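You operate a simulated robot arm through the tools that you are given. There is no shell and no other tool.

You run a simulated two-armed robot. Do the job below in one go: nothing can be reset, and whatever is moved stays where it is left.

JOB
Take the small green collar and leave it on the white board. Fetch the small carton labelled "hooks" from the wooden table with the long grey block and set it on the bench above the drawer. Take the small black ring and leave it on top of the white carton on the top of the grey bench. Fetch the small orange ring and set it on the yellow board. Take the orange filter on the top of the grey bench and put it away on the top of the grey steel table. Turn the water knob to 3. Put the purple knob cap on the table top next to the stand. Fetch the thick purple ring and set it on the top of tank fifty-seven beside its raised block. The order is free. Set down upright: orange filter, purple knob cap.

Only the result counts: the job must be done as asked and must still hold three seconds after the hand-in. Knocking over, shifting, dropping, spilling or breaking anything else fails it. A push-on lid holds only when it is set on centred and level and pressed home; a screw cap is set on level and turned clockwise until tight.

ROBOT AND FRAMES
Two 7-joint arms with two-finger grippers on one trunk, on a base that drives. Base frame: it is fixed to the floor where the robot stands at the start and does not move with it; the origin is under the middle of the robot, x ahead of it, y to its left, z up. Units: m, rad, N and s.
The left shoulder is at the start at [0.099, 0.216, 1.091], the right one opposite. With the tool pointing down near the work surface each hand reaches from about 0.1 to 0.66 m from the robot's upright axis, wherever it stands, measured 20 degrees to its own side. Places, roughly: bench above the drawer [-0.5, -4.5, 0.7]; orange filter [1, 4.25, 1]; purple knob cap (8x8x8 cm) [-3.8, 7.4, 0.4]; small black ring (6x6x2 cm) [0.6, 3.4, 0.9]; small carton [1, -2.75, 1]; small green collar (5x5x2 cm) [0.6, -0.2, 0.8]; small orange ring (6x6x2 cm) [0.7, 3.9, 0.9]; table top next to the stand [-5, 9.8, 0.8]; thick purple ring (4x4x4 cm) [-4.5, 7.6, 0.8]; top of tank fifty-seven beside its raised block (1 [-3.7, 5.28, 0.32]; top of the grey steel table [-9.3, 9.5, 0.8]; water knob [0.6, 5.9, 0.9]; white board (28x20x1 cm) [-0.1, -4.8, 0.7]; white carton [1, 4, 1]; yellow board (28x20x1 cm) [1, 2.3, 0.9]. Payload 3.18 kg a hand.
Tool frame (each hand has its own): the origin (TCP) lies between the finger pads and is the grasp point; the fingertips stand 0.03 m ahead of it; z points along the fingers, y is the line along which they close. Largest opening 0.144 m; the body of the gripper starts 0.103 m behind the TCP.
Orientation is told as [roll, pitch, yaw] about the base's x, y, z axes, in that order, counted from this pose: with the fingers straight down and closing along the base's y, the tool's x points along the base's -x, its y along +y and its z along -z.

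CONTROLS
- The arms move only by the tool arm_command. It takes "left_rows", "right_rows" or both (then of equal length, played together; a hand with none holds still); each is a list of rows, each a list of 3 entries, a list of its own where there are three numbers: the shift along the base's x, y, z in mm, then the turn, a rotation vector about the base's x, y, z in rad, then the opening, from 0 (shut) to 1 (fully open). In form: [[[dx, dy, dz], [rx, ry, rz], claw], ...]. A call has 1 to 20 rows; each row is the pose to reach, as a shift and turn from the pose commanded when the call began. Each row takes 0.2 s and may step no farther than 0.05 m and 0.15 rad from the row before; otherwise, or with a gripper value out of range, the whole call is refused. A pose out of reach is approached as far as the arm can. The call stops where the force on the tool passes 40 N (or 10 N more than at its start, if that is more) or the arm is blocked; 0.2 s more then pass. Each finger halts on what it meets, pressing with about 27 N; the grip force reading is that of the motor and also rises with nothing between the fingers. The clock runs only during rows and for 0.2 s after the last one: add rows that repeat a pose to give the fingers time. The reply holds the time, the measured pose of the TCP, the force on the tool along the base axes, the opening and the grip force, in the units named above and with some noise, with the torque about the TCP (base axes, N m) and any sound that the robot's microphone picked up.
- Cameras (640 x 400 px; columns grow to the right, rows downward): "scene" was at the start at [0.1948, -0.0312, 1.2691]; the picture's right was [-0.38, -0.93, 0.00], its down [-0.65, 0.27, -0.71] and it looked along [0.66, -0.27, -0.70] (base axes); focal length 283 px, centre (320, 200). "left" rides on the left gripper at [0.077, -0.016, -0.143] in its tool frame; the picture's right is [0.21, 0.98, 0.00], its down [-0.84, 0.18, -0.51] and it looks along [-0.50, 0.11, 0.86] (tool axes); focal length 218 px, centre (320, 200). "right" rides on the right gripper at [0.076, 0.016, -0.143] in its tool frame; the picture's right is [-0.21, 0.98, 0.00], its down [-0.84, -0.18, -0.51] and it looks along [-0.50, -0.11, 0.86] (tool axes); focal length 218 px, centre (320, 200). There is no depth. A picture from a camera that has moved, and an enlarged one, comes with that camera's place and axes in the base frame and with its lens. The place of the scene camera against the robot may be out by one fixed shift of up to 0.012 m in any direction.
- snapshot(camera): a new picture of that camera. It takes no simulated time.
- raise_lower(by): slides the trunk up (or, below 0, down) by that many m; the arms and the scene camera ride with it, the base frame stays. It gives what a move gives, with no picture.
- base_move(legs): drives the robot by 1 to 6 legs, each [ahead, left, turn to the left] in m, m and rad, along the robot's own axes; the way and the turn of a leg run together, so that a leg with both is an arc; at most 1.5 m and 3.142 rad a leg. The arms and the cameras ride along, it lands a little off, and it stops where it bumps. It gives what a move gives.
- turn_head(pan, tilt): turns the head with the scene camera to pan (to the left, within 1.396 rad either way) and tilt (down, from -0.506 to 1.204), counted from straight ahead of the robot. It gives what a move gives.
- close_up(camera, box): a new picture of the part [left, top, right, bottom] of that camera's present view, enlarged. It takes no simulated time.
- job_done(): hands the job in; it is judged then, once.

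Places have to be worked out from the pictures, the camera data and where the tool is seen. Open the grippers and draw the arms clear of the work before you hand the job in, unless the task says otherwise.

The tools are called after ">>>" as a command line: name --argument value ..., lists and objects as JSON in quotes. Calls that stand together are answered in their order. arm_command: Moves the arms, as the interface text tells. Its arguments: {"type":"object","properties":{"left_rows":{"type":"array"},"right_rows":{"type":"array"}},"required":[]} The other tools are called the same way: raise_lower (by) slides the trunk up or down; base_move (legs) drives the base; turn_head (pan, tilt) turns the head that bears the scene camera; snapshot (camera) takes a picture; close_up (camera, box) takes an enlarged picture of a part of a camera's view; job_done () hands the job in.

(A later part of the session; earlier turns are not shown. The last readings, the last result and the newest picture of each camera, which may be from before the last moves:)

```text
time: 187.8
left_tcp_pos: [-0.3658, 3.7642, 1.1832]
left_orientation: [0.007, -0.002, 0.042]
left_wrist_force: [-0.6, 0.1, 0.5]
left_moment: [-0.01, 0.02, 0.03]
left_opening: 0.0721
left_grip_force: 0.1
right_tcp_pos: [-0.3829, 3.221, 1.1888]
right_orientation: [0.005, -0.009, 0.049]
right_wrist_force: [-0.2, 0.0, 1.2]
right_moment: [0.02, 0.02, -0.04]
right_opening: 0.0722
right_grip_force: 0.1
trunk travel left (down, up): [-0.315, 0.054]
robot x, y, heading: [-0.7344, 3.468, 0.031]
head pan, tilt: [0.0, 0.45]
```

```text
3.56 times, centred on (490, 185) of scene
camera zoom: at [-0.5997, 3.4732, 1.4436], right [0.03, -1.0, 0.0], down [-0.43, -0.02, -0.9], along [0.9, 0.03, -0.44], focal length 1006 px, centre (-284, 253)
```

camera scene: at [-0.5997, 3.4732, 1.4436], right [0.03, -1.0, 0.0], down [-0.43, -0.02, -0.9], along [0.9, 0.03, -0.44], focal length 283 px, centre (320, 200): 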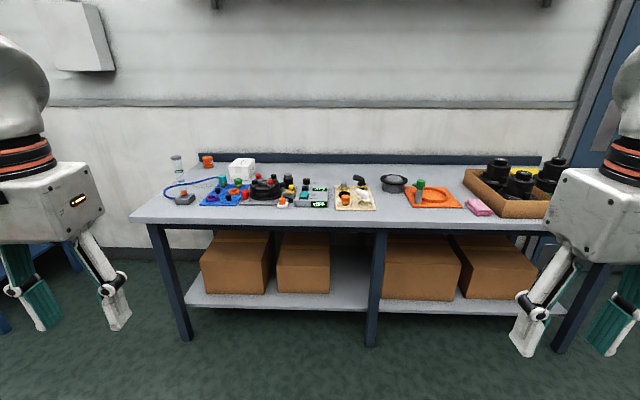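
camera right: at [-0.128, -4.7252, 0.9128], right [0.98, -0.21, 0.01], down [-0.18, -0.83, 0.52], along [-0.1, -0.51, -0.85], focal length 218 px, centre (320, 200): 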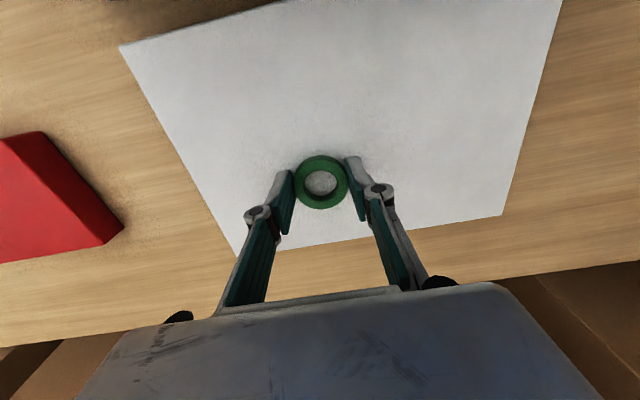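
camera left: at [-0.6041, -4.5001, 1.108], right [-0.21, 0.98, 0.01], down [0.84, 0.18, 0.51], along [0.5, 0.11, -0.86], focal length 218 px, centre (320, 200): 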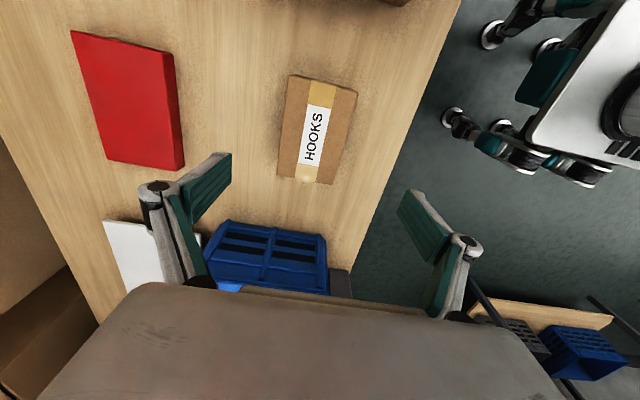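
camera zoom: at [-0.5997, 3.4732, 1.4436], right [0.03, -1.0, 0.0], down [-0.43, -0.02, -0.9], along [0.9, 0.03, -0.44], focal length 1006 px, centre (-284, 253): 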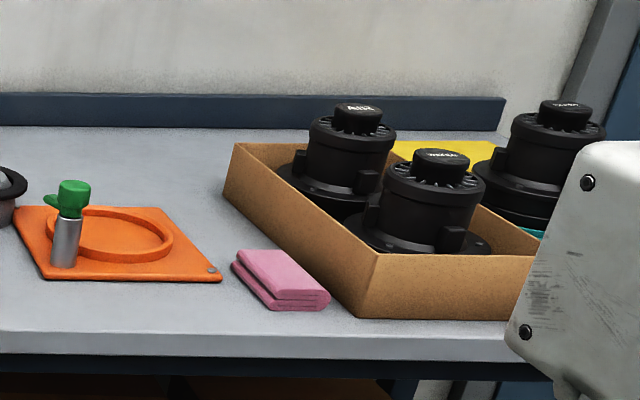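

I can identify: orange filter canister at about [1.0, 4.2], white PLUGS carton about [0.86, 3.95], orange ring in the blue tray, and black ring in the beige tray behind an orange cap. I approach so the left hand faces the beige tray.

>>> base_move --legs '[[0, 0, -0.033], [0, -0.26, 0], [0.62, 0, 0]]'

>>> turn_head --pan 0.2 --tilt 0.7

>>> snapshot --camera "scene"

>>> snapshot --camera "left"

```text
time: 194.1
left_tcp_pos: [0.2633, 3.5085, 1.182]
left_orientation: [0.006, 0.001, 0.021]
left_wrist_force: [-0.5, 0.3, -0.4]
left_moment: [0.03, -0.01, -0.01]
left_opening: 0.0719
left_grip_force: 0.2
right_tcp_pos: [0.234, 2.9649, 1.1895]
right_orientation: [0.003, -0.006, 0.028]
right_wrist_force: [0.1, 0.6, 0.7]
right_moment: [0.02, 0.01, 0.01]
right_opening: 0.0721
right_grip_force: 0.1
trunk travel left (down, up): [-0.315, 0.054]
robot x, y, heading: [-0.1089, 3.2186, 0.017]
head pan, tilt: [0.0, 0.45]
```

```text
time: 194.9
left_tcp_pos: [0.2635, 3.5098, 1.1824]
left_orientation: [0.008, 0.001, 0.022]
left_wrist_force: [-0.6, 0.7, -0.2]
left_moment: [-0.01, 0.01, 0.01]
left_opening: 0.072
left_grip_force: 0.1
right_tcp_pos: [0.2346, 2.9648, 1.189]
right_orientation: [0.003, -0.009, 0.028]
right_wrist_force: [0.1, 0.2, -0.8]
right_moment: [0.04, -0.02, 0.01]
right_opening: 0.0721
right_grip_force: 0.0
trunk travel left (down, up): [-0.315, 0.054]
robot x, y, heading: [-0.114, 3.2217, 0.021]
head pan, tilt: [0.201, 0.7]
```

```text
taken
camera scene: at [0.0149, 3.2386, 1.4215], right [0.21, -0.98, 0.0], down [-0.63, -0.14, -0.77], along [0.75, 0.16, -0.64], focal length 283 px, centre (320, 200)
```

scene: 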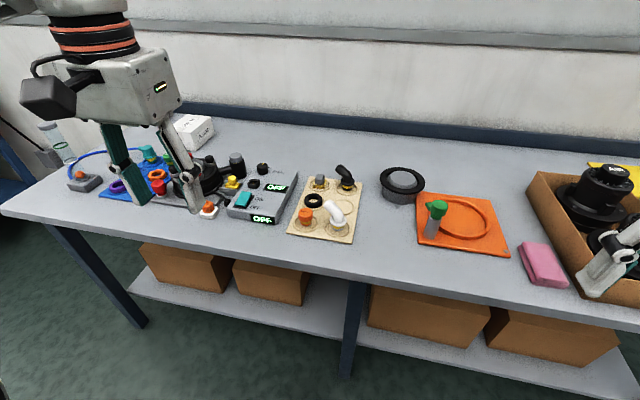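

```text
taken
camera left: at [0.1873, 3.4893, 1.3253], right [-0.23, 0.97, 0.01], down [0.84, 0.2, 0.51], along [0.49, 0.12, -0.86], focal length 218 px, centre (320, 200)
```

left: 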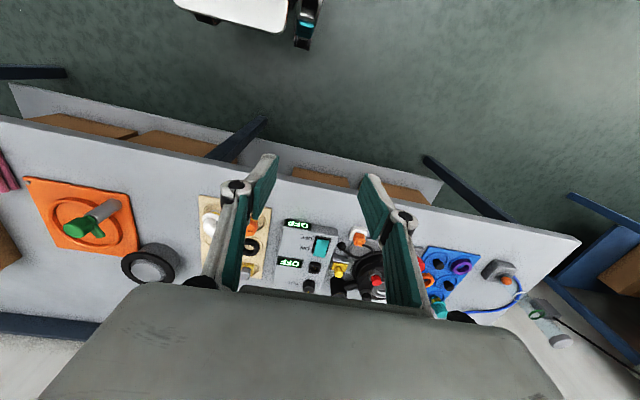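

The black ring is at about [0.645, 3.395, 0.86]. I drive 0.15 m nearer and bring the left hand above it for a close look.

>>> base_move --legs '[[0.15, 0, -0.02]]'

>>> arm_command --left_rows '[[[25, -15, -20], [0, 0, 0], 0.7], [[50, -30, -40], [0, 0, 0], 0.7], [[75, -45, -60], [0, 0, 0], 0.7], [[100, -60, -80], [0, 0, 0], 0.7], [[125, -75, -100], [0, 0, 0], 0.7], [[150, -90, -120], [0, 0, 0], 0.7], [[175, -105, -140], [0, 0, 0], 0.7], [[200, -115, -160], [0, 0, 0], 0.7], [[220, -115, -170], [0, 0, 0], 0.7]]'

>>> snapshot --camera "left"

>>> snapshot --camera "scene"

```text
time: 196.2
left_tcp_pos: [0.4172, 3.5012, 1.1818]
left_orientation: [0.008, 0.002, 0.006]
left_wrist_force: [0.9, 0.3, -0.3]
left_moment: [0.0, 0.07, -0.02]
left_opening: 0.072
left_grip_force: 0.1
right_tcp_pos: [0.3764, 2.9589, 1.189]
right_orientation: [0.003, -0.006, 0.008]
right_wrist_force: [0.5, 0.3, -0.8]
right_moment: [-0.01, 0.07, -0.01]
right_opening: 0.0719
right_grip_force: 0.1
trunk travel left (down, up): [-0.315, 0.054]
robot x, y, heading: [0.0374, 3.2199, -0.005]
head pan, tilt: [0.201, 0.7]
```

```text
time: 198.2
left_tcp_pos: [0.6364, 3.3866, 1.0102]
left_orientation: [0.008, -0.001, 0.001]
left_wrist_force: [-1.4, -0.2, 0.7]
left_moment: [0.01, 0.04, 0.02]
left_opening: 0.1008
left_grip_force: 0.1
right_tcp_pos: [0.376, 2.9585, 1.1872]
right_orientation: [0.003, -0.009, 0.008]
right_wrist_force: [-0.6, -0.4, 1.0]
right_moment: [-0.01, 0.07, 0.03]
right_opening: 0.0722
right_grip_force: 0.1
trunk travel left (down, up): [-0.315, 0.054]
robot x, y, heading: [0.0368, 3.2202, -0.004]
head pan, tilt: [0.201, 0.7]
```

```text
taken
camera left: at [0.5596, 3.3682, 1.154], right [-0.21, 0.98, 0.01], down [0.84, 0.18, 0.51], along [0.5, 0.11, -0.86], focal length 218 px, centre (320, 200)
```

left: 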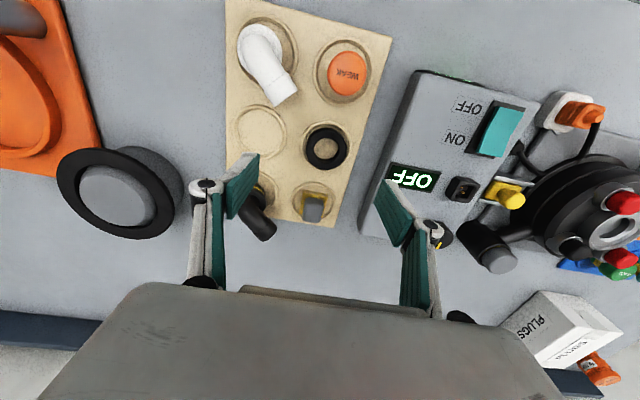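

```text
taken
camera scene: at [0.1613, 3.237, 1.4214], right [0.2, -0.98, 0.0], down [-0.63, -0.13, -0.76], along [0.75, 0.15, -0.64], focal length 283 px, centre (320, 200)
```

scene: 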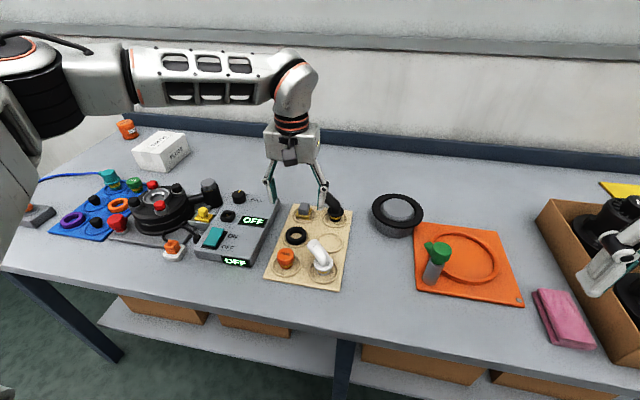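

The ring is well visible at about [0.644, 3.3965]; there's room for the fingers along y. I enlarge to judge how far it stands out of its well.

>>> close_up --camera "left" --box '[230, 60, 430, 230]'

>>> close_up --camera "scene" --box '[250, 190, 350, 290]'

```text
2.35 times, centred on (330, 145) of left
camera zoom: at [0.5596, 3.3682, 1.154], right [-0.21, 0.98, 0.01], down [0.84, 0.18, 0.51], along [0.5, 0.11, -0.86], focal length 514 px, centre (296, 329)
```

zoom: 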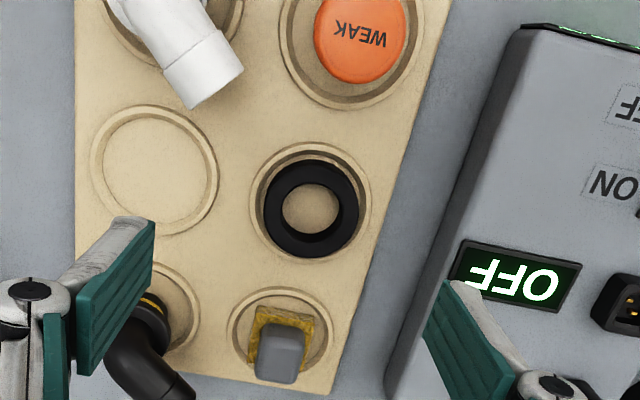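

```text
4.00 times, centred on (300, 240) of scene
camera zoom: at [0.1613, 3.237, 1.4214], right [0.2, -0.98, 0.0], down [-0.63, -0.13, -0.76], along [0.75, 0.15, -0.64], focal length 1131 px, centre (400, 40)
```

zoom: 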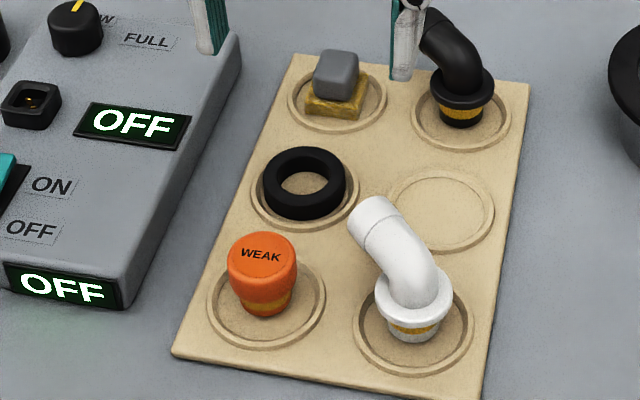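

The ring's top is at z ≈ 0.888 and it stands fully above the tray. I lower the left hand around it.

>>> arm_command --left_rows '[[[4, 6, -30], [0, 0, 0], 0.62], [[4, 6, -60], [0, 0, 0], 0.62], [[4, 6, -85], [0, 0, 0], 0.62], [[4, 6, -104], [0, 0, 0], 0.62], [[4, 6, -104], [0, 0, 0], 0.62]]'

>>> close_up --camera "left" --box '[220, 100, 420, 260]'

>>> close_up --camera "scene" --box '[240, 150, 360, 270]'

```text
time: 199.4
left_tcp_pos: [0.6389, 3.3935, 0.908]
left_orientation: [0.008, -0.001, 0.004]
left_wrist_force: [-0.4, -0.3, -1.0]
left_moment: [0.03, 0.01, 0.04]
left_opening: 0.0894
left_grip_force: 0.0
right_tcp_pos: [0.3749, 2.9594, 1.1889]
right_orientation: [0.005, -0.009, 0.008]
right_wrist_force: [0.2, -0.1, 0.4]
right_moment: [0.0, -0.01, 0.01]
right_opening: 0.072
right_grip_force: 0.0
trunk travel left (down, up): [-0.315, 0.054]
robot x, y, heading: [0.0335, 3.2219, -0.006]
head pan, tilt: [0.201, 0.7]
```

```text
2.50 times, centred on (320, 180) of left
camera zoom: at [0.563, 3.3758, 1.0502], right [-0.21, 0.98, 0.01], down [0.84, 0.18, 0.51], along [0.5, 0.11, -0.86], focal length 546 px, centre (320, 250)
```

zoom: 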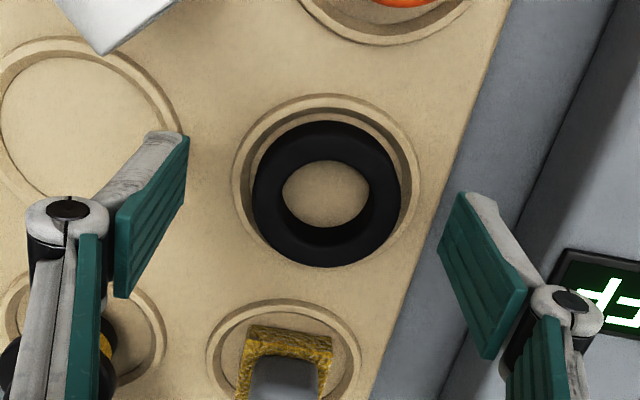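

```text
3.33 times, centred on (300, 210) of scene
camera zoom: at [0.161, 3.2371, 1.4214], right [0.2, -0.98, 0.0], down [-0.63, -0.13, -0.77], along [0.75, 0.15, -0.64], focal length 943 px, centre (387, 167)
```

zoom: 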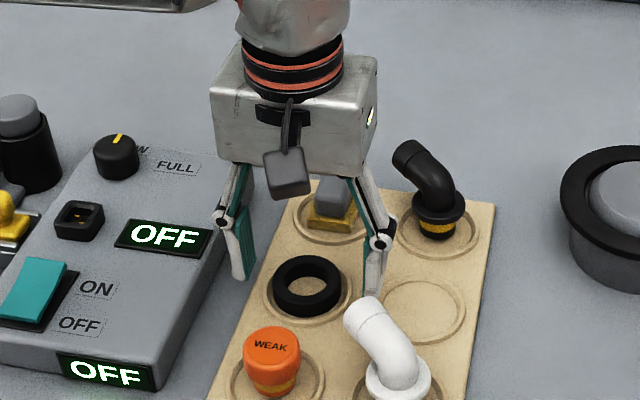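

The tips are a bit below the ring's top; I lower 8 mm more and close on it.

>>> arm_command --left_rows '[[[-1, 1, -5], [0, 0, 0], 0.62], [[-1, 1, -9], [0, 0, 0], 0.62], [[-1, 1, -9], [0, 0, 0], 0.5], [[-1, 1, -9], [0, 0, 0], 0.4], [[-1, 1, -9], [0, 0, 0], 0.3], [[-1, 1, -9], [0, 0, 0], 0.3]]'

>>> close_up --camera "scene" --box '[240, 150, 360, 270]'

>>> close_up --camera "left" --box '[220, 100, 420, 260]'

```text
time: 200.8
left_tcp_pos: [0.638, 3.3951, 0.8992]
left_orientation: [0.007, -0.001, 0.004]
left_wrist_force: [0.0, 0.9, 0.4]
left_moment: [-0.02, 0.01, -0.02]
left_opening: 0.053
left_grip_force: 26.8
right_tcp_pos: [0.3748, 2.9588, 1.1891]
right_orientation: [0.003, -0.01, 0.007]
right_wrist_force: [-0.5, 0.0, 1.1]
right_moment: [0.02, 0.01, 0.04]
right_opening: 0.0719
right_grip_force: 0.1
trunk travel left (down, up): [-0.315, 0.054]
robot x, y, heading: [0.0335, 3.222, -0.005]
head pan, tilt: [0.201, 0.7]
```

```text
3.33 times, centred on (300, 210) of scene
camera zoom: at [0.1611, 3.237, 1.4214], right [0.2, -0.98, 0.0], down [-0.63, -0.13, -0.76], along [0.75, 0.15, -0.64], focal length 943 px, centre (387, 167)
```

zoom: 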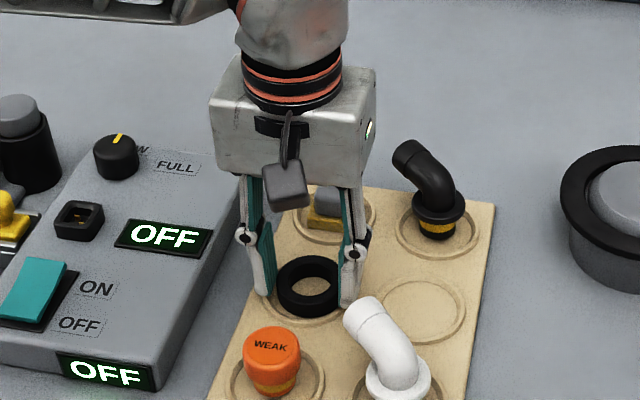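

```text
2.50 times, centred on (320, 180) of left
camera zoom: at [0.5613, 3.3764, 1.042], right [-0.21, 0.98, 0.01], down [0.84, 0.18, 0.51], along [0.5, 0.11, -0.86], focal length 546 px, centre (320, 250)
```

zoom: 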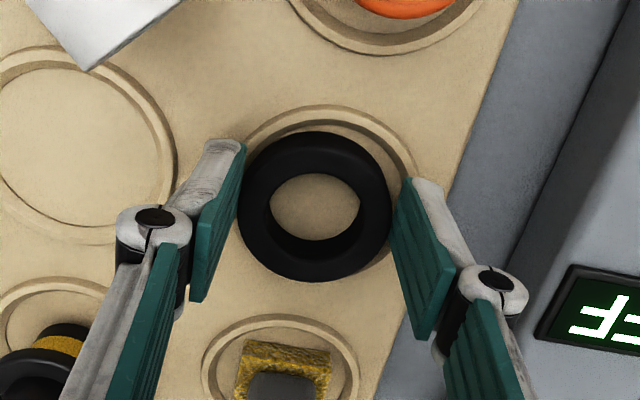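

The ring is held (0.053 m). I lift it straight up and check.

>>> arm_command --left_rows '[[[0, 0, 15], [0, 0, 0], 0.3], [[0, 0, 45], [0, 0, 0], 0.3], [[0, 0, 85], [0, 0, 0], 0.3], [[0, 0, 130], [0, 0, 0], 0.3], [[-20, 0, 170], [0, 0, 0], 0.3]]'

>>> snapshot --camera "scene"

>>> snapshot --camera "left"

```text
time: 202.1
left_tcp_pos: [0.6159, 3.3959, 1.0707]
left_orientation: [0.007, -0.001, 0.001]
left_wrist_force: [-0.9, -0.1, 0.6]
left_moment: [-0.02, -0.04, 0.01]
left_opening: 0.053
left_grip_force: 26.7
right_tcp_pos: [0.3735, 2.9586, 1.1891]
right_orientation: [0.005, -0.008, 0.009]
right_wrist_force: [-0.2, 0.0, 0.5]
right_moment: [-0.03, -0.03, 0.0]
right_opening: 0.0722
right_grip_force: 0.0
trunk travel left (down, up): [-0.315, 0.054]
robot x, y, heading: [0.0365, 3.2197, -0.008]
head pan, tilt: [0.201, 0.7]
```

```text
taken
camera scene: at [0.1598, 3.2372, 1.4216], right [0.2, -0.98, 0.0], down [-0.63, -0.13, -0.77], along [0.75, 0.15, -0.64], focal length 283 px, centre (320, 200)
```

scene: 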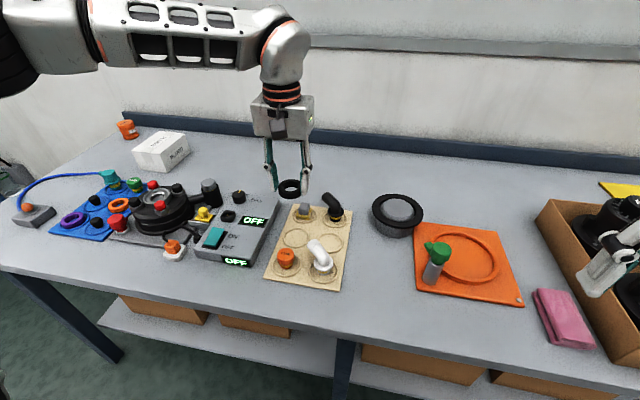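

```text
taken
camera left: at [0.5391, 3.3763, 1.2139], right [-0.21, 0.98, 0.01], down [0.84, 0.18, 0.51], along [0.5, 0.11, -0.86], focal length 218 px, centre (320, 200)
```

left: 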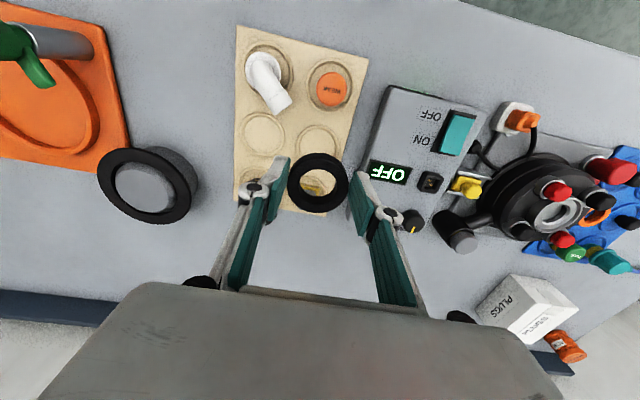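

The ring is in hand. I move the base left along the bench toward the white PLUGS carton (about [0.87, 3.91], top ≈ 0.95).

>>> arm_command --left_rows '[[[-15, 0, 30], [0, 0, 0], 0.3], [[-30, 0, 60], [0, 0, 0], 0.3]]'

>>> base_move --legs '[[0, 0.5, 0.006]]'

>>> turn_head --pan 0.3 --tilt 0.6

>>> snapshot --camera "scene"

>>> snapshot --camera "left"

```text
time: 202.7
left_tcp_pos: [0.5879, 3.3941, 1.1305]
left_orientation: [0.007, 0.0, 0.002]
left_wrist_force: [-0.6, 0.4, -0.2]
left_moment: [0.0, 0.0, 0.01]
left_opening: 0.0531
left_grip_force: 27.1
right_tcp_pos: [0.3751, 2.9594, 1.1888]
right_orientation: [0.004, -0.009, 0.01]
right_wrist_force: [-0.4, 0.5, 0.7]
right_moment: [0.01, 0.03, 0.0]
right_opening: 0.0718
right_grip_force: 0.1
trunk travel left (down, up): [-0.315, 0.054]
robot x, y, heading: [0.0323, 3.2208, -0.002]
head pan, tilt: [0.201, 0.7]
```

```text
time: 207.5
left_tcp_pos: [0.5859, 3.8972, 1.1307]
left_orientation: [0.008, 0.001, 0.014]
left_wrist_force: [-0.3, 0.1, -0.4]
left_moment: [-0.02, -0.01, 0.01]
left_opening: 0.0532
left_grip_force: 27.3
right_tcp_pos: [0.3775, 3.4606, 1.1886]
right_orientation: [0.004, -0.008, 0.02]
right_wrist_force: [0.1, -0.7, 0.2]
right_moment: [0.02, -0.02, 0.0]
right_opening: 0.072
right_grip_force: 0.0
trunk travel left (down, up): [-0.315, 0.054]
robot x, y, heading: [0.033, 3.7221, 0.007]
head pan, tilt: [0.201, 0.7]
```

```text
time: 208.2
left_tcp_pos: [0.5853, 3.897, 1.13]
left_orientation: [0.007, -0.001, 0.013]
left_wrist_force: [-0.4, -0.7, 0.0]
left_moment: [-0.01, -0.03, 0.02]
left_opening: 0.0531
left_grip_force: 27.0
right_tcp_pos: [0.3778, 3.4606, 1.1882]
right_orientation: [0.002, -0.009, 0.02]
right_wrist_force: [-0.4, 0.3, -0.5]
right_moment: [0.01, 0.01, 0.0]
right_opening: 0.0718
right_grip_force: 0.1
trunk travel left (down, up): [-0.315, 0.054]
robot x, y, heading: [0.035, 3.7174, 0.006]
head pan, tilt: [0.3, 0.6]
```

```text
taken
camera scene: at [0.1613, 3.7451, 1.43], right [0.3, -0.95, 0.0], down [-0.54, -0.17, -0.82], along [0.79, 0.25, -0.57], focal length 283 px, centre (320, 200)
```

scene: 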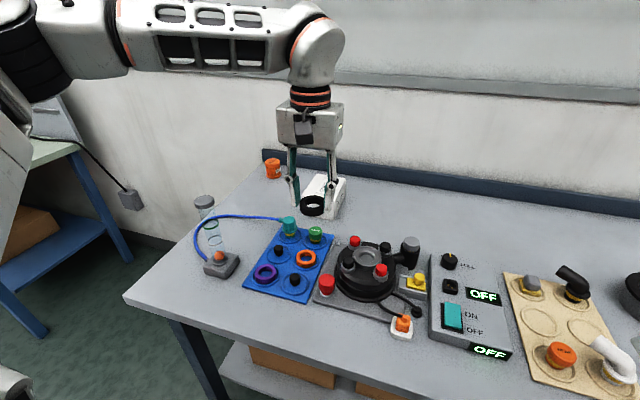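

```text
taken
camera left: at [0.5088, 3.8774, 1.2728], right [-0.22, 0.97, 0.01], down [0.84, 0.19, 0.51], along [0.49, 0.12, -0.86], focal length 218 px, centre (320, 200)
```

left: 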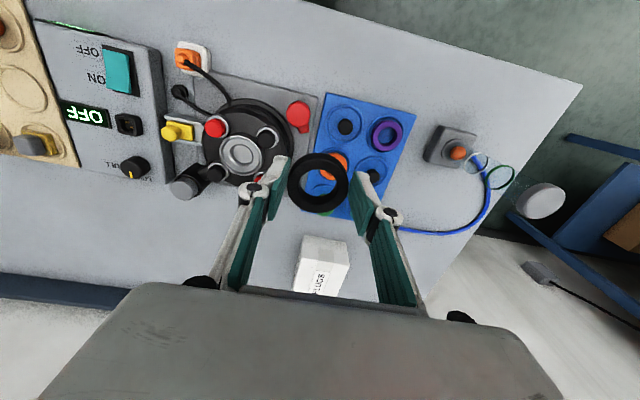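

I drive 0.12 m nearer so the left camera looks down on the carton.

>>> base_move --legs '[[0.12, 0, 0]]'

>>> arm_command --left_rows '[[[30, 0, 0], [0, 0, 0], 0.3], [[60, 0, 0], [0, 0, 0], 0.3]]'

>>> snapshot --camera "left"

>>> snapshot --camera "scene"

```text
time: 209.4
left_tcp_pos: [0.7033, 3.8983, 1.1297]
left_orientation: [0.005, 0.0, 0.016]
left_wrist_force: [0.3, -0.4, -0.3]
left_moment: [-0.01, 0.03, 0.01]
left_opening: 0.0532
left_grip_force: 26.7
right_tcp_pos: [0.4971, 3.4619, 1.1884]
right_orientation: [0.004, -0.007, 0.02]
right_wrist_force: [1.2, -0.3, -0.3]
right_moment: [-0.03, 0.06, -0.01]
right_opening: 0.0722
right_grip_force: 0.1
trunk travel left (down, up): [-0.315, 0.054]
robot x, y, heading: [0.1536, 3.7209, 0.008]
head pan, tilt: [0.3, 0.6]
```

```text
time: 210.0
left_tcp_pos: [0.7645, 3.8972, 1.1296]
left_orientation: [0.008, 0.001, 0.014]
left_wrist_force: [-0.5, 0.0, 0.2]
left_moment: [0.01, 0.04, -0.01]
left_opening: 0.0535
left_grip_force: 27.1
right_tcp_pos: [0.4973, 3.4626, 1.1886]
right_orientation: [0.004, -0.006, 0.02]
right_wrist_force: [0.1, 0.2, -0.6]
right_moment: [0.02, 0.0, 0.0]
right_opening: 0.0721
right_grip_force: 0.1
trunk travel left (down, up): [-0.315, 0.054]
robot x, y, heading: [0.1547, 3.7171, 0.007]
head pan, tilt: [0.3, 0.6]
```

```text
taken
camera left: at [0.6878, 3.8778, 1.2728], right [-0.22, 0.97, 0.01], down [0.84, 0.19, 0.51], along [0.49, 0.12, -0.86], focal length 218 px, centre (320, 200)
```

left: 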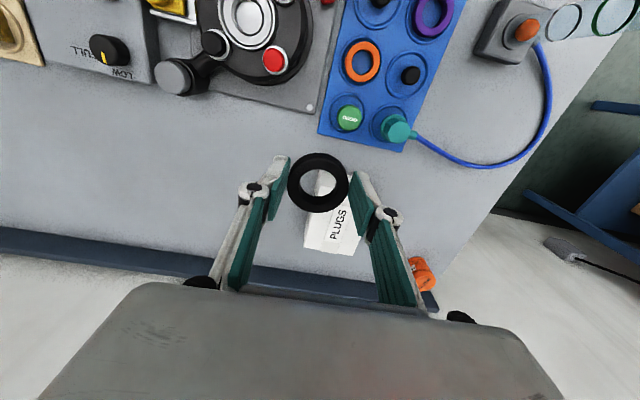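

```text
taken
camera scene: at [0.2809, 3.7459, 1.4299], right [0.3, -0.95, 0.0], down [-0.54, -0.17, -0.82], along [0.79, 0.25, -0.57], focal length 283 px, centre (320, 200)
```

scene: 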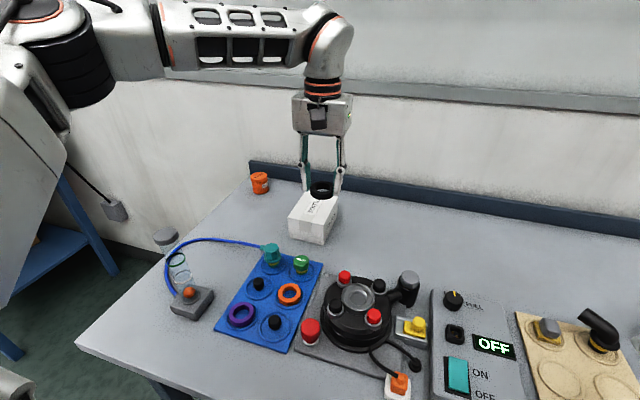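

>>> close_up --camera "left" --box '[260, 130, 460, 300]'

>>> close_up --camera "scene" --box '[240, 150, 360, 260]'

```text
2.35 times, centred on (360, 215) of left
camera zoom: at [0.6878, 3.8778, 1.2728], right [-0.22, 0.97, 0.01], down [0.84, 0.19, 0.51], along [0.49, 0.12, -0.86], focal length 514 px, centre (226, 165)
```

zoom: 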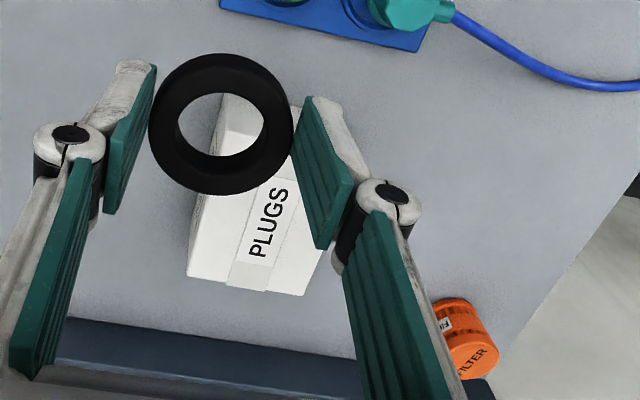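

```text
3.64 times, centred on (300, 205) of scene
camera zoom: at [0.2809, 3.7459, 1.4299], right [0.3, -0.95, 0.0], down [-0.54, -0.17, -0.82], along [0.79, 0.25, -0.57], focal length 1029 px, centre (393, 182)
```

zoom: 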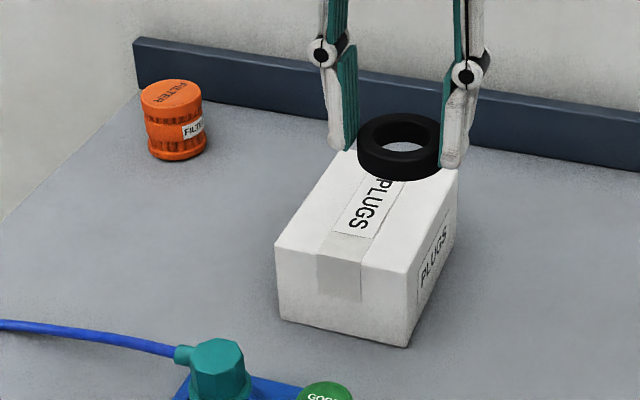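

The PLUGS carton's top spans about x 0.871–1.011, y 3.919–4.029, z ≈ 0.925. I nudge the base, then bring the ring over [0.925, 3.973].

>>> base_move --legs '[[0.03, 0.05, -0.007]]'

>>> arm_command --left_rows '[[[35, 5, -25], [0, 0, 0], 0.3], [[70, 12, -50], [0, 0, 0], 0.3], [[100, 18, -75], [0, 0, 0], 0.3], [[128, 25, -90], [0, 0, 0], 0.3], [[128, 25, -100], [0, 0, 0], 0.3]]'

>>> close_up --camera "left" --box '[220, 100, 420, 260]'

>>> close_up --camera "scene" --box '[240, 130, 380, 270]'

```text
time: 211.2
left_tcp_pos: [0.7938, 3.9433, 1.1291]
left_orientation: [0.007, -0.002, 0.01]
left_wrist_force: [0.0, -0.5, 0.4]
left_moment: [-0.01, -0.01, 0.03]
left_opening: 0.0533
left_grip_force: 27.3
right_tcp_pos: [0.5252, 3.5098, 1.1896]
right_orientation: [0.002, -0.009, 0.014]
right_wrist_force: [-0.2, 0.1, -0.3]
right_moment: [-0.01, 0.01, 0.01]
right_opening: 0.0721
right_grip_force: 0.0
trunk travel left (down, up): [-0.315, 0.054]
robot x, y, heading: [0.1797, 3.7679, 0.002]
head pan, tilt: [0.3, 0.6]
```

```text
time: 212.4
left_tcp_pos: [0.8653, 3.9761, 1.0167]
left_orientation: [0.009, -0.005, 0.011]
left_wrist_force: [0.2, 0.2, 0.4]
left_moment: [0.06, -0.07, -0.01]
left_opening: 0.0534
left_grip_force: 27.8
left hand out of reach, approached as far as the arm can: row 2, 3, 4, 5
right_tcp_pos: [0.5235, 3.5086, 1.1893]
right_orientation: [0.004, -0.01, 0.013]
right_wrist_force: [0.1, -0.7, -0.8]
right_moment: [0.07, -0.1, 0.02]
right_opening: 0.0719
right_grip_force: 0.1
trunk travel left (down, up): [-0.315, 0.054]
robot x, y, heading: [0.1823, 3.7645, 0.004]
head pan, tilt: [0.3, 0.6]
```

```text
2.50 times, centred on (320, 180) of left
camera zoom: at [0.7887, 3.958, 1.1602], right [-0.22, 0.98, 0.01], down [0.84, 0.18, 0.51], along [0.5, 0.12, -0.86], focal length 546 px, centre (320, 250)
```

zoom: 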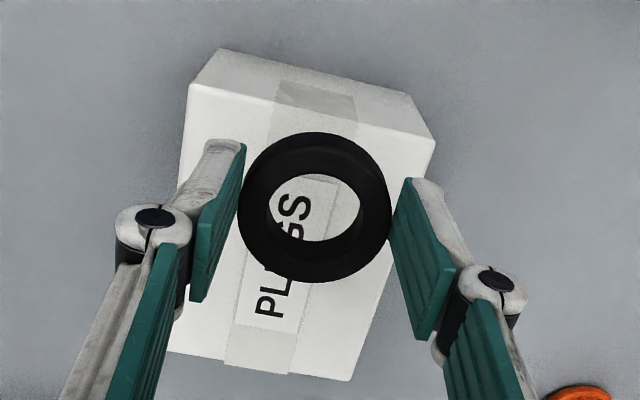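

```text
2.86 times, centred on (310, 200) of scene
camera zoom: at [0.3082, 3.7938, 1.4303], right [0.3, -0.95, 0.0], down [-0.54, -0.17, -0.83], along [0.79, 0.25, -0.56], focal length 808 px, centre (349, 200)
```

zoom: 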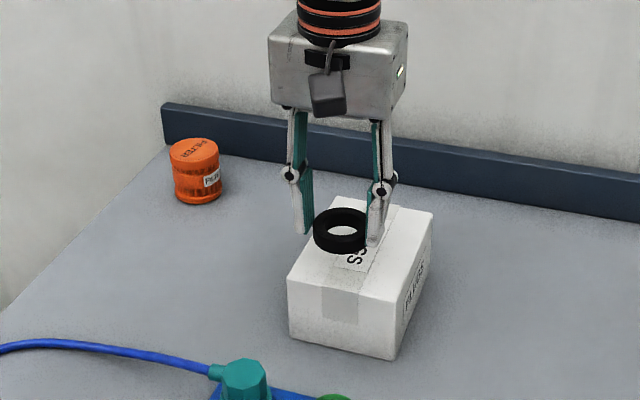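

The carton top spans x 0.858–1.008, y 3.92–4.028. I lower and stretch forward to about x = 0.915.

>>> arm_command --left_rows '[[[15, -1, -15], [0, 0, 0], 0.3], [[35, -1, -25], [0, 0, 0], 0.3], [[50, -1, -35], [0, 0, 0], 0.3], [[50, -1, -42], [0, 0, 0], 0.3], [[50, -1, -42], [0, 0, 0], 0.3]]'

>>> close_up --camera "scene" --box '[270, 150, 370, 260]'

>>> close_up --camera "left" --box '[220, 100, 420, 260]'

```text
time: 213.6
left_tcp_pos: [0.8668, 3.9774, 1.0167]
left_orientation: [0.007, -0.004, 0.009]
left_wrist_force: [-0.2, -0.1, 0.4]
left_moment: [0.0, 0.02, 0.02]
left_opening: 0.0531
left_grip_force: 27.2
left hand out of reach, approached as far as the arm can: row 1, 2, 3, 4, 5
right_tcp_pos: [0.5235, 3.5102, 1.1878]
right_orientation: [0.002, -0.009, 0.013]
right_wrist_force: [1.0, -0.4, -0.4]
right_moment: [-0.02, -0.01, -0.03]
right_opening: 0.072
right_grip_force: 0.0
trunk travel left (down, up): [-0.315, 0.054]
robot x, y, heading: [0.1816, 3.7665, 0.003]
head pan, tilt: [0.3, 0.6]
```

```text
3.64 times, centred on (320, 205) of scene
camera zoom: at [0.3105, 3.7952, 1.43], right [0.3, -0.95, 0.0], down [-0.54, -0.17, -0.82], along [0.79, 0.25, -0.57], focal length 1029 px, centre (320, 182)
```

zoom: 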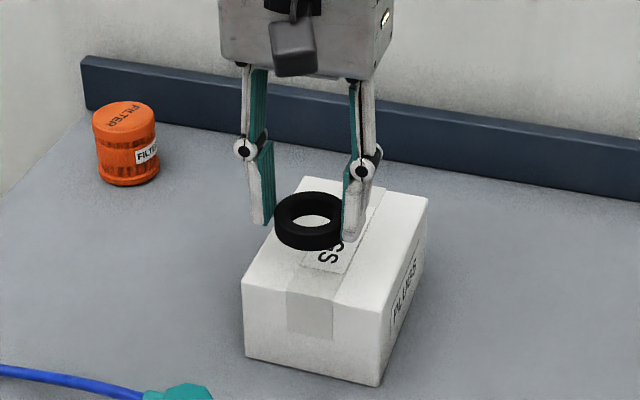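

```text
2.50 times, centred on (320, 180) of left
camera zoom: at [0.7903, 3.9592, 1.1589], right [-0.22, 0.98, 0.01], down [0.84, 0.18, 0.51], along [0.5, 0.12, -0.86], focal length 546 px, centre (320, 250)
```

zoom: 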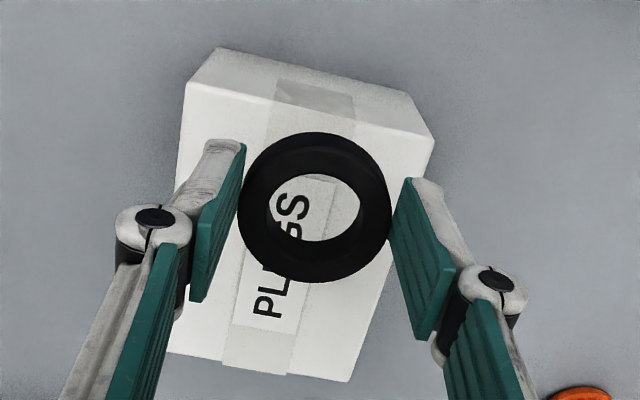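

This pose is at the arm's limit. Lowering the trunk brings the shoulders forward, so I first retract and raise the hand, then lower the trunk by 0.12 m.

>>> arm_command --left_rows '[[[-20, 0, 30], [0, 0, 0], 0.3], [[-50, 0, 60], [0, 0, 0], 0.3], [[-80, 0, 95], [0, 0, 0], 0.3], [[-110, 0, 125], [0, 0, 0], 0.3], [[-135, 0, 150], [0, 0, 0], 0.3]]'

>>> raise_lower --by -0.12

```text
time: 214.8
left_tcp_pos: [0.7299, 3.9781, 1.1669]
left_orientation: [0.007, 0.0, 0.009]
left_wrist_force: [0.0, 0.8, -0.7]
left_moment: [0.0, -0.04, 0.0]
left_opening: 0.0533
left_grip_force: 26.7
right_tcp_pos: [0.5232, 3.5088, 1.1891]
right_orientation: [0.002, -0.01, 0.014]
right_wrist_force: [-0.1, 0.2, 0.0]
right_moment: [0.03, -0.03, 0.04]
right_opening: 0.072
right_grip_force: 0.1
trunk travel left (down, up): [-0.315, 0.054]
robot x, y, heading: [0.1845, 3.7681, 0.001]
head pan, tilt: [0.3, 0.6]
```

```text
time: 216.3
left_tcp_pos: [0.7302, 3.9789, 1.048]
left_orientation: [0.006, -0.004, 0.009]
left_wrist_force: [0.0, 0.6, 0.8]
left_moment: [0.0, 0.02, -0.01]
left_opening: 0.0534
left_grip_force: 26.8
right_tcp_pos: [0.5227, 3.5096, 1.0709]
right_orientation: [0.003, -0.011, 0.014]
right_wrist_force: [-0.3, 0.0, 0.7]
right_moment: [0.03, -0.08, 0.0]
right_opening: 0.072
right_grip_force: 0.1
trunk travel left (down, up): [-0.195, 0.174]
robot x, y, heading: [0.1823, 3.7674, 0.004]
head pan, tilt: [0.3, 0.6]
```

The trunk is lowered and the hand kept its place. Now I stretch forward over the carton.

>>> arm_command --left_rows '[[[40, -1, -10], [0, 0, 0], 0.3], [[80, -2, -25], [0, 0, 0], 0.3], [[120, -3, -40], [0, 0, 0], 0.3], [[150, -4, -50], [0, 0, 0], 0.3], [[178, -4, -55], [0, 0, 0], 0.3], [[178, -4, -55], [0, 0, 0], 0.3]]'

>>> close_up --camera "left" --box '[220, 100, 420, 260]'

>>> snapshot --camera "scene"

```text
time: 217.7
left_tcp_pos: [0.8606, 3.9753, 1.0033]
left_orientation: [0.008, 0.001, 0.009]
left_wrist_force: [-0.9, 0.3, -0.1]
left_moment: [0.0, -0.02, 0.01]
left_opening: 0.0532
left_grip_force: 26.7
left hand out of reach, approached as far as the arm can: row 4, 5, 6
right_tcp_pos: [0.5236, 3.5092, 1.069]
right_orientation: [0.004, -0.008, 0.015]
right_wrist_force: [-0.3, 0.3, -0.4]
right_moment: [0.0, -0.02, 0.01]
right_opening: 0.072
right_grip_force: 0.1
trunk travel left (down, up): [-0.195, 0.174]
robot x, y, heading: [0.1837, 3.7711, 0.002]
head pan, tilt: [0.3, 0.6]
```

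```text
2.50 times, centred on (320, 180) of left
camera zoom: at [0.7837, 3.9567, 1.1458], right [-0.22, 0.98, 0.01], down [0.84, 0.18, 0.51], along [0.5, 0.12, -0.86], focal length 546 px, centre (320, 250)
```

zoom: 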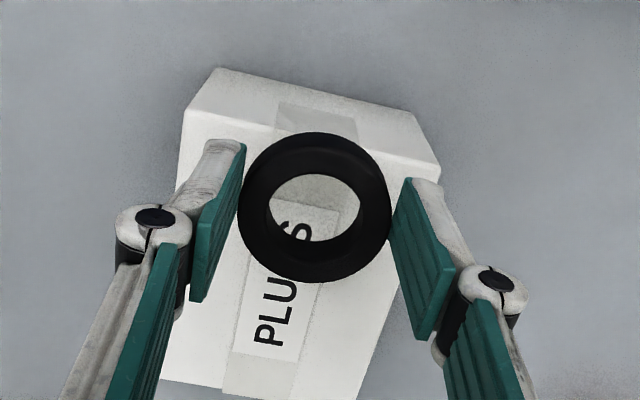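

```text
taken
camera scene: at [0.3685, 3.7953, 1.306], right [0.3, -0.95, 0.0], down [-0.54, -0.17, -0.83], along [0.79, 0.25, -0.56], focal length 283 px, centre (320, 200)
```

scene: 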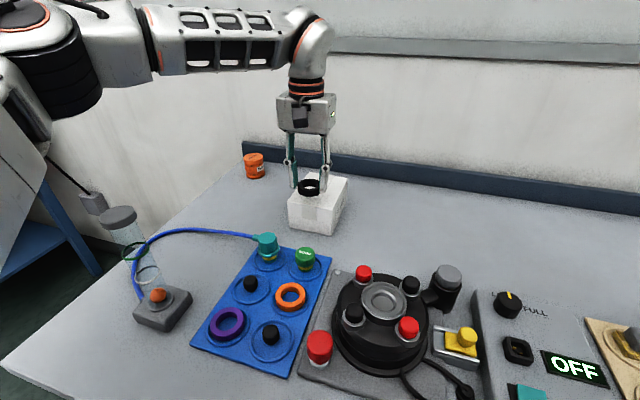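

Straight yaw limits the reach, while the turned wrist reached further earlier. The ring is round, so I pull back a little and yaw the hand about +1.4 rad.

>>> arm_command --left_rows '[[[-30, 0, 10], [0, 0, 0.1], 0.3], [[-60, 0, 20], [0, 0, 0.24], 0.3], [[-90, 0, 30], [0, 0, 0.38], 0.3], [[-100, 0, 40], [0, 0, 0.52], 0.3], [[-100, 0, 40], [0, 0, 0.66], 0.3], [[-100, 0, 40], [0, 0, 0.8], 0.3], [[-100, 0, 40], [0, 0, 0.94], 0.3], [[-100, 0, 40], [0, 0, 1.08], 0.3], [[-100, 0, 40], [0, 0, 1.22], 0.3], [[-100, 0, 40], [0, 0, 1.36], 0.3], [[-100, 0, 40], [0, 0, 1.45], 0.3]]'

>>> raise_lower --by 0.08

>>> arm_command --left_rows '[[[40, 0, -20], [0, 0, 0], 0.3], [[80, 0, -45], [0, 0, 0], 0.3], [[115, 0, -75], [0, 0, 0], 0.3], [[145, 0, -100], [0, 0, 0], 0.3], [[150, 0, -110], [0, 0, 0], 0.3], [[150, 0, -110], [0, 0, 0], 0.3]]'

>>> snapshot --camera "scene"

>>> snapshot --camera "left"

```text
time: 220.1
left_tcp_pos: [0.7606, 3.9726, 1.0422]
left_orientation: [0.006, 0.0, 1.46]
left_wrist_force: [-0.4, -0.5, 0.3]
left_moment: [0.0, -0.01, 0.03]
left_opening: 0.0533
left_grip_force: 26.9
right_tcp_pos: [0.526, 3.5082, 1.0693]
right_orientation: [0.004, -0.01, 0.017]
right_wrist_force: [0.1, -0.6, 0.3]
right_moment: [0.03, -0.01, 0.04]
right_opening: 0.072
right_grip_force: 0.1
trunk travel left (down, up): [-0.195, 0.174]
robot x, y, heading: [0.1841, 3.7673, 0.001]
head pan, tilt: [0.3, 0.6]
```

```text
time: 221.2
left_tcp_pos: [0.7628, 3.9734, 1.1218]
left_orientation: [0.009, 0.001, 1.458]
left_wrist_force: [-0.1, -0.2, 0.0]
left_moment: [0.04, 0.0, 0.01]
left_opening: 0.0531
left_grip_force: 26.8
right_tcp_pos: [0.5258, 3.5096, 1.1474]
right_orientation: [0.002, -0.006, 0.014]
right_wrist_force: [0.6, 0.4, -0.3]
right_moment: [-0.01, 0.05, 0.04]
right_opening: 0.0721
right_grip_force: 0.0
trunk travel left (down, up): [-0.275, 0.094]
robot x, y, heading: [0.1829, 3.7662, 0.001]
head pan, tilt: [0.3, 0.6]
```

```text
time: 222.6
left_tcp_pos: [0.9111, 3.9734, 1.0133]
left_orientation: [0.007, 0.0, 1.459]
left_wrist_force: [0.2, 0.3, -0.3]
left_moment: [-0.01, 0.01, 0.01]
left_opening: 0.0531
left_grip_force: 26.7
right_tcp_pos: [0.5249, 3.5084, 1.1478]
right_orientation: [0.003, -0.008, 0.013]
right_wrist_force: [-0.8, 0.0, 0.3]
right_moment: [0.0, 0.0, 0.02]
right_opening: 0.0722
right_grip_force: 0.0
trunk travel left (down, up): [-0.275, 0.094]
robot x, y, heading: [0.184, 3.7671, 0.003]
head pan, tilt: [0.3, 0.6]
```

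```text
taken
camera scene: at [0.3198, 3.7951, 1.3891], right [0.3, -0.95, 0.0], down [-0.54, -0.17, -0.83], along [0.79, 0.25, -0.56], focal length 283 px, centre (320, 200)
```

scene: 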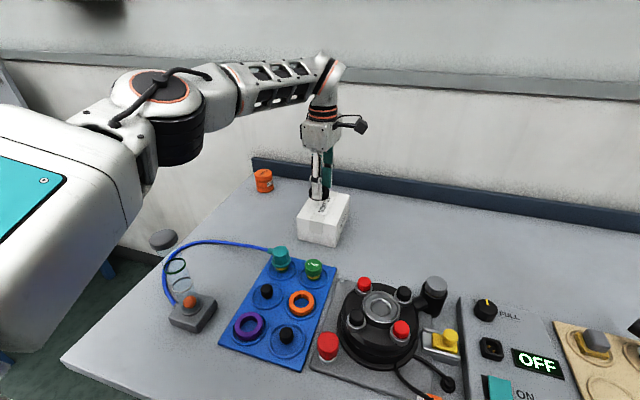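

```text
taken
camera left: at [0.9199, 3.8952, 1.1558], right [-1.0, -0.1, 0.01], down [-0.08, 0.86, 0.51], along [-0.05, 0.51, -0.86], focal length 218 px, centre (320, 200)
```

left: 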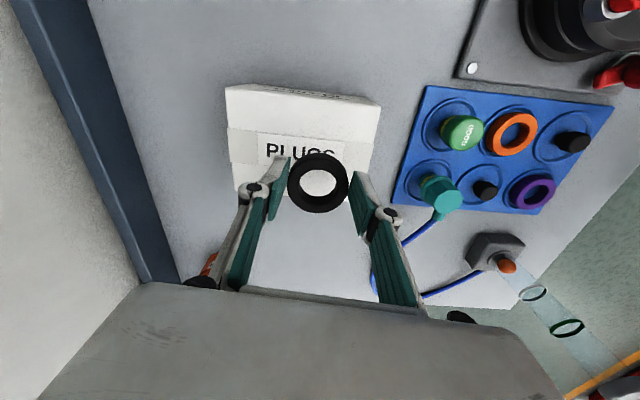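

Now the hand reaches easily over the carton. I lower toward its top.

>>> arm_command --left_rows '[[[12, 0, -20], [0, 0, 0], 0.3], [[14, 0, -38], [0, 0, 0], 0.3], [[14, 0, -46], [0, 0, 0], 0.3], [[14, 0, -46], [0, 0, 0], 0.3]]'

>>> close_up --camera "scene" --box '[270, 130, 370, 260]'

```text
time: 223.6
left_tcp_pos: [0.9236, 3.9746, 0.9707]
left_orientation: [0.002, 0.0, 1.459]
left_wrist_force: [-0.8, 3.1, 17.3]
left_moment: [0.37, 0.24, 0.06]
left_opening: 0.0533
left_grip_force: 26.2
right_tcp_pos: [0.523, 3.5085, 1.1493]
right_orientation: [0.004, -0.01, 0.013]
right_wrist_force: [-0.4, -0.3, -0.4]
right_moment: [-0.02, 0.0, -0.01]
right_opening: 0.0719
right_grip_force: 0.0
trunk travel left (down, up): [-0.275, 0.094]
robot x, y, heading: [0.1847, 3.7689, 0.0]
head pan, tilt: [0.3, 0.6]
```

```text
3.08 times, centred on (320, 195) of scene
camera zoom: at [0.3179, 3.795, 1.3896], right [0.3, -0.95, 0.0], down [-0.54, -0.17, -0.83], along [0.79, 0.25, -0.56], focal length 870 px, centre (320, 215)
```

zoom: 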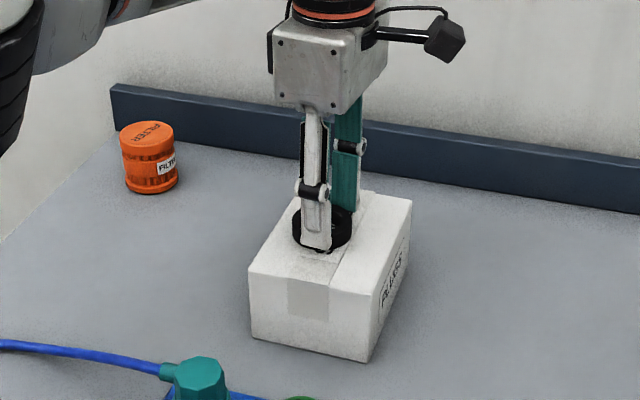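

It's in contact (17 N). I relieve slightly and open the fingers slowly.

>>> arm_command --left_rows '[[[0, 0, 3], [0, 0, 0], 0.3], [[0, 0, 3], [0, 0, 0], 0.4], [[0, 0, 4], [0, 0, 0], 0.5], [[0, 0, 6], [0, 0, 0], 0.6], [[0, 0, 8], [0, 0, 0], 0.62]]'

>>> close_up --camera "scene" --box '[270, 130, 370, 260]'

>>> close_up --camera "left" --box '[220, 60, 420, 260]'

```text
time: 224.8
left_tcp_pos: [0.9256, 3.9739, 0.9743]
left_orientation: [0.006, 0.0, 1.458]
left_wrist_force: [0.7, -0.3, -0.5]
left_moment: [0.0, 0.01, 0.02]
left_opening: 0.0895
left_grip_force: 0.0
right_tcp_pos: [0.5244, 3.5092, 1.148]
right_orientation: [0.002, -0.009, 0.014]
right_wrist_force: [0.1, -0.3, 0.2]
right_moment: [0.02, -0.02, -0.04]
right_opening: 0.072
right_grip_force: 0.1
trunk travel left (down, up): [-0.275, 0.094]
robot x, y, heading: [0.1851, 3.7663, 0.002]
head pan, tilt: [0.3, 0.6]
```

```text
3.08 times, centred on (320, 195) of scene
camera zoom: at [0.3197, 3.7951, 1.389], right [0.3, -0.95, 0.0], down [-0.54, -0.17, -0.83], along [0.79, 0.25, -0.56], focal length 870 px, centre (320, 215)
```

zoom: 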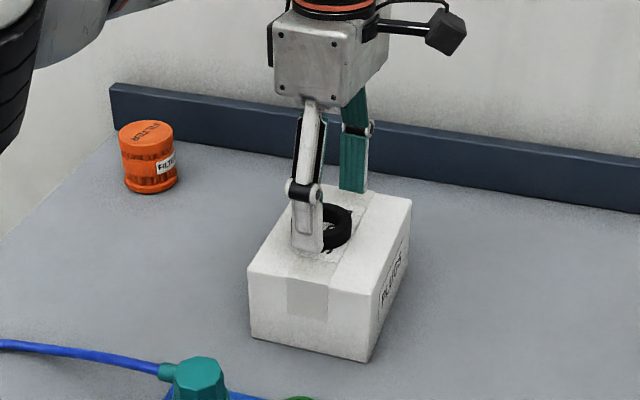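

```text
2.00 times, centred on (320, 160) of left
camera zoom: at [0.934, 3.895, 1.1181], right [-1.0, -0.1, 0.01], down [-0.08, 0.86, 0.51], along [-0.06, 0.51, -0.86], focal length 436 px, centre (320, 280)
```

zoom: 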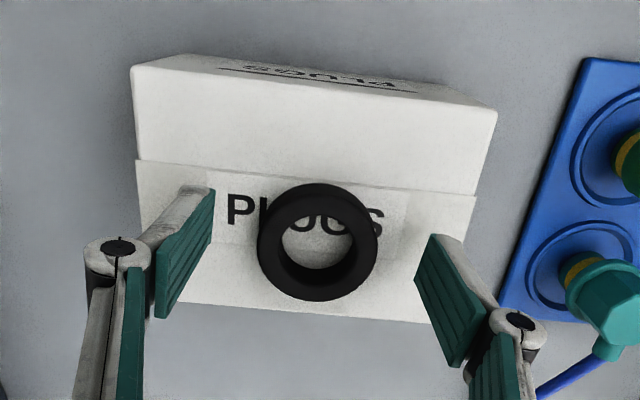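

The ring lies centred on the carton. I raise the hand and retract it.

>>> arm_command --left_rows '[[[0, 0, 20], [0, 0, 0], 0.65], [[0, 0, 50], [0, 0, 0], 0.65], [[-20, 0, 90], [0, 0, 0], 0.65], [[-60, 0, 115], [0, 0, -0.1], 0.65], [[-105, 0, 130], [0, 0, -0.2], 0.65], [[-150, 0, 140], [0, 0, -0.3], 0.65]]'

>>> snapshot --camera "scene"

>>> snapshot --camera "left"

```text
time: 226.2
left_tcp_pos: [0.7747, 3.9746, 1.1155]
left_orientation: [0.005, 0.002, 1.16]
left_wrist_force: [-0.2, -0.1, 1.1]
left_moment: [-0.01, -0.08, -0.01]
left_opening: 0.0937
left_grip_force: 0.1
right_tcp_pos: [0.5231, 3.5102, 1.1496]
right_orientation: [0.004, -0.009, 0.013]
right_wrist_force: [-0.2, 0.4, 0.2]
right_moment: [-0.01, -0.05, -0.01]
right_opening: 0.0718
right_grip_force: 0.0
trunk travel left (down, up): [-0.275, 0.094]
robot x, y, heading: [0.1831, 3.7686, 0.004]
head pan, tilt: [0.3, 0.6]
```

```text
taken
camera scene: at [0.3187, 3.7956, 1.3892], right [0.3, -0.95, 0.0], down [-0.54, -0.17, -0.83], along [0.79, 0.25, -0.56], focal length 283 px, centre (320, 200)
```

scene: 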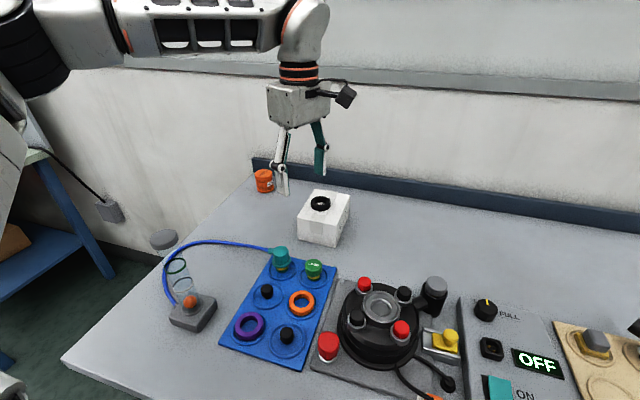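

```text
taken
camera left: at [0.7602, 3.8969, 1.2584], right [-0.98, 0.2, 0.0], down [0.18, 0.84, 0.51], along [0.1, 0.5, -0.86], focal length 218 px, centre (320, 200)
```

left: 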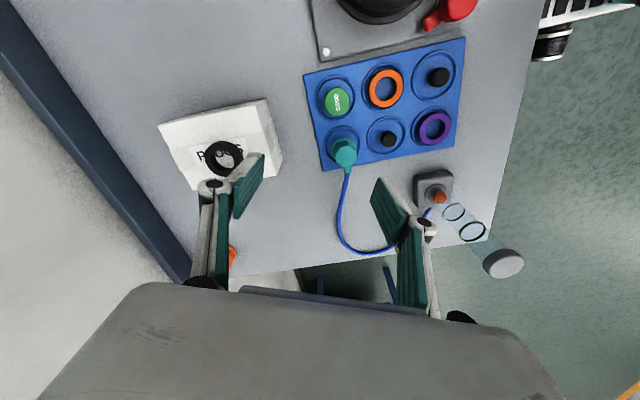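

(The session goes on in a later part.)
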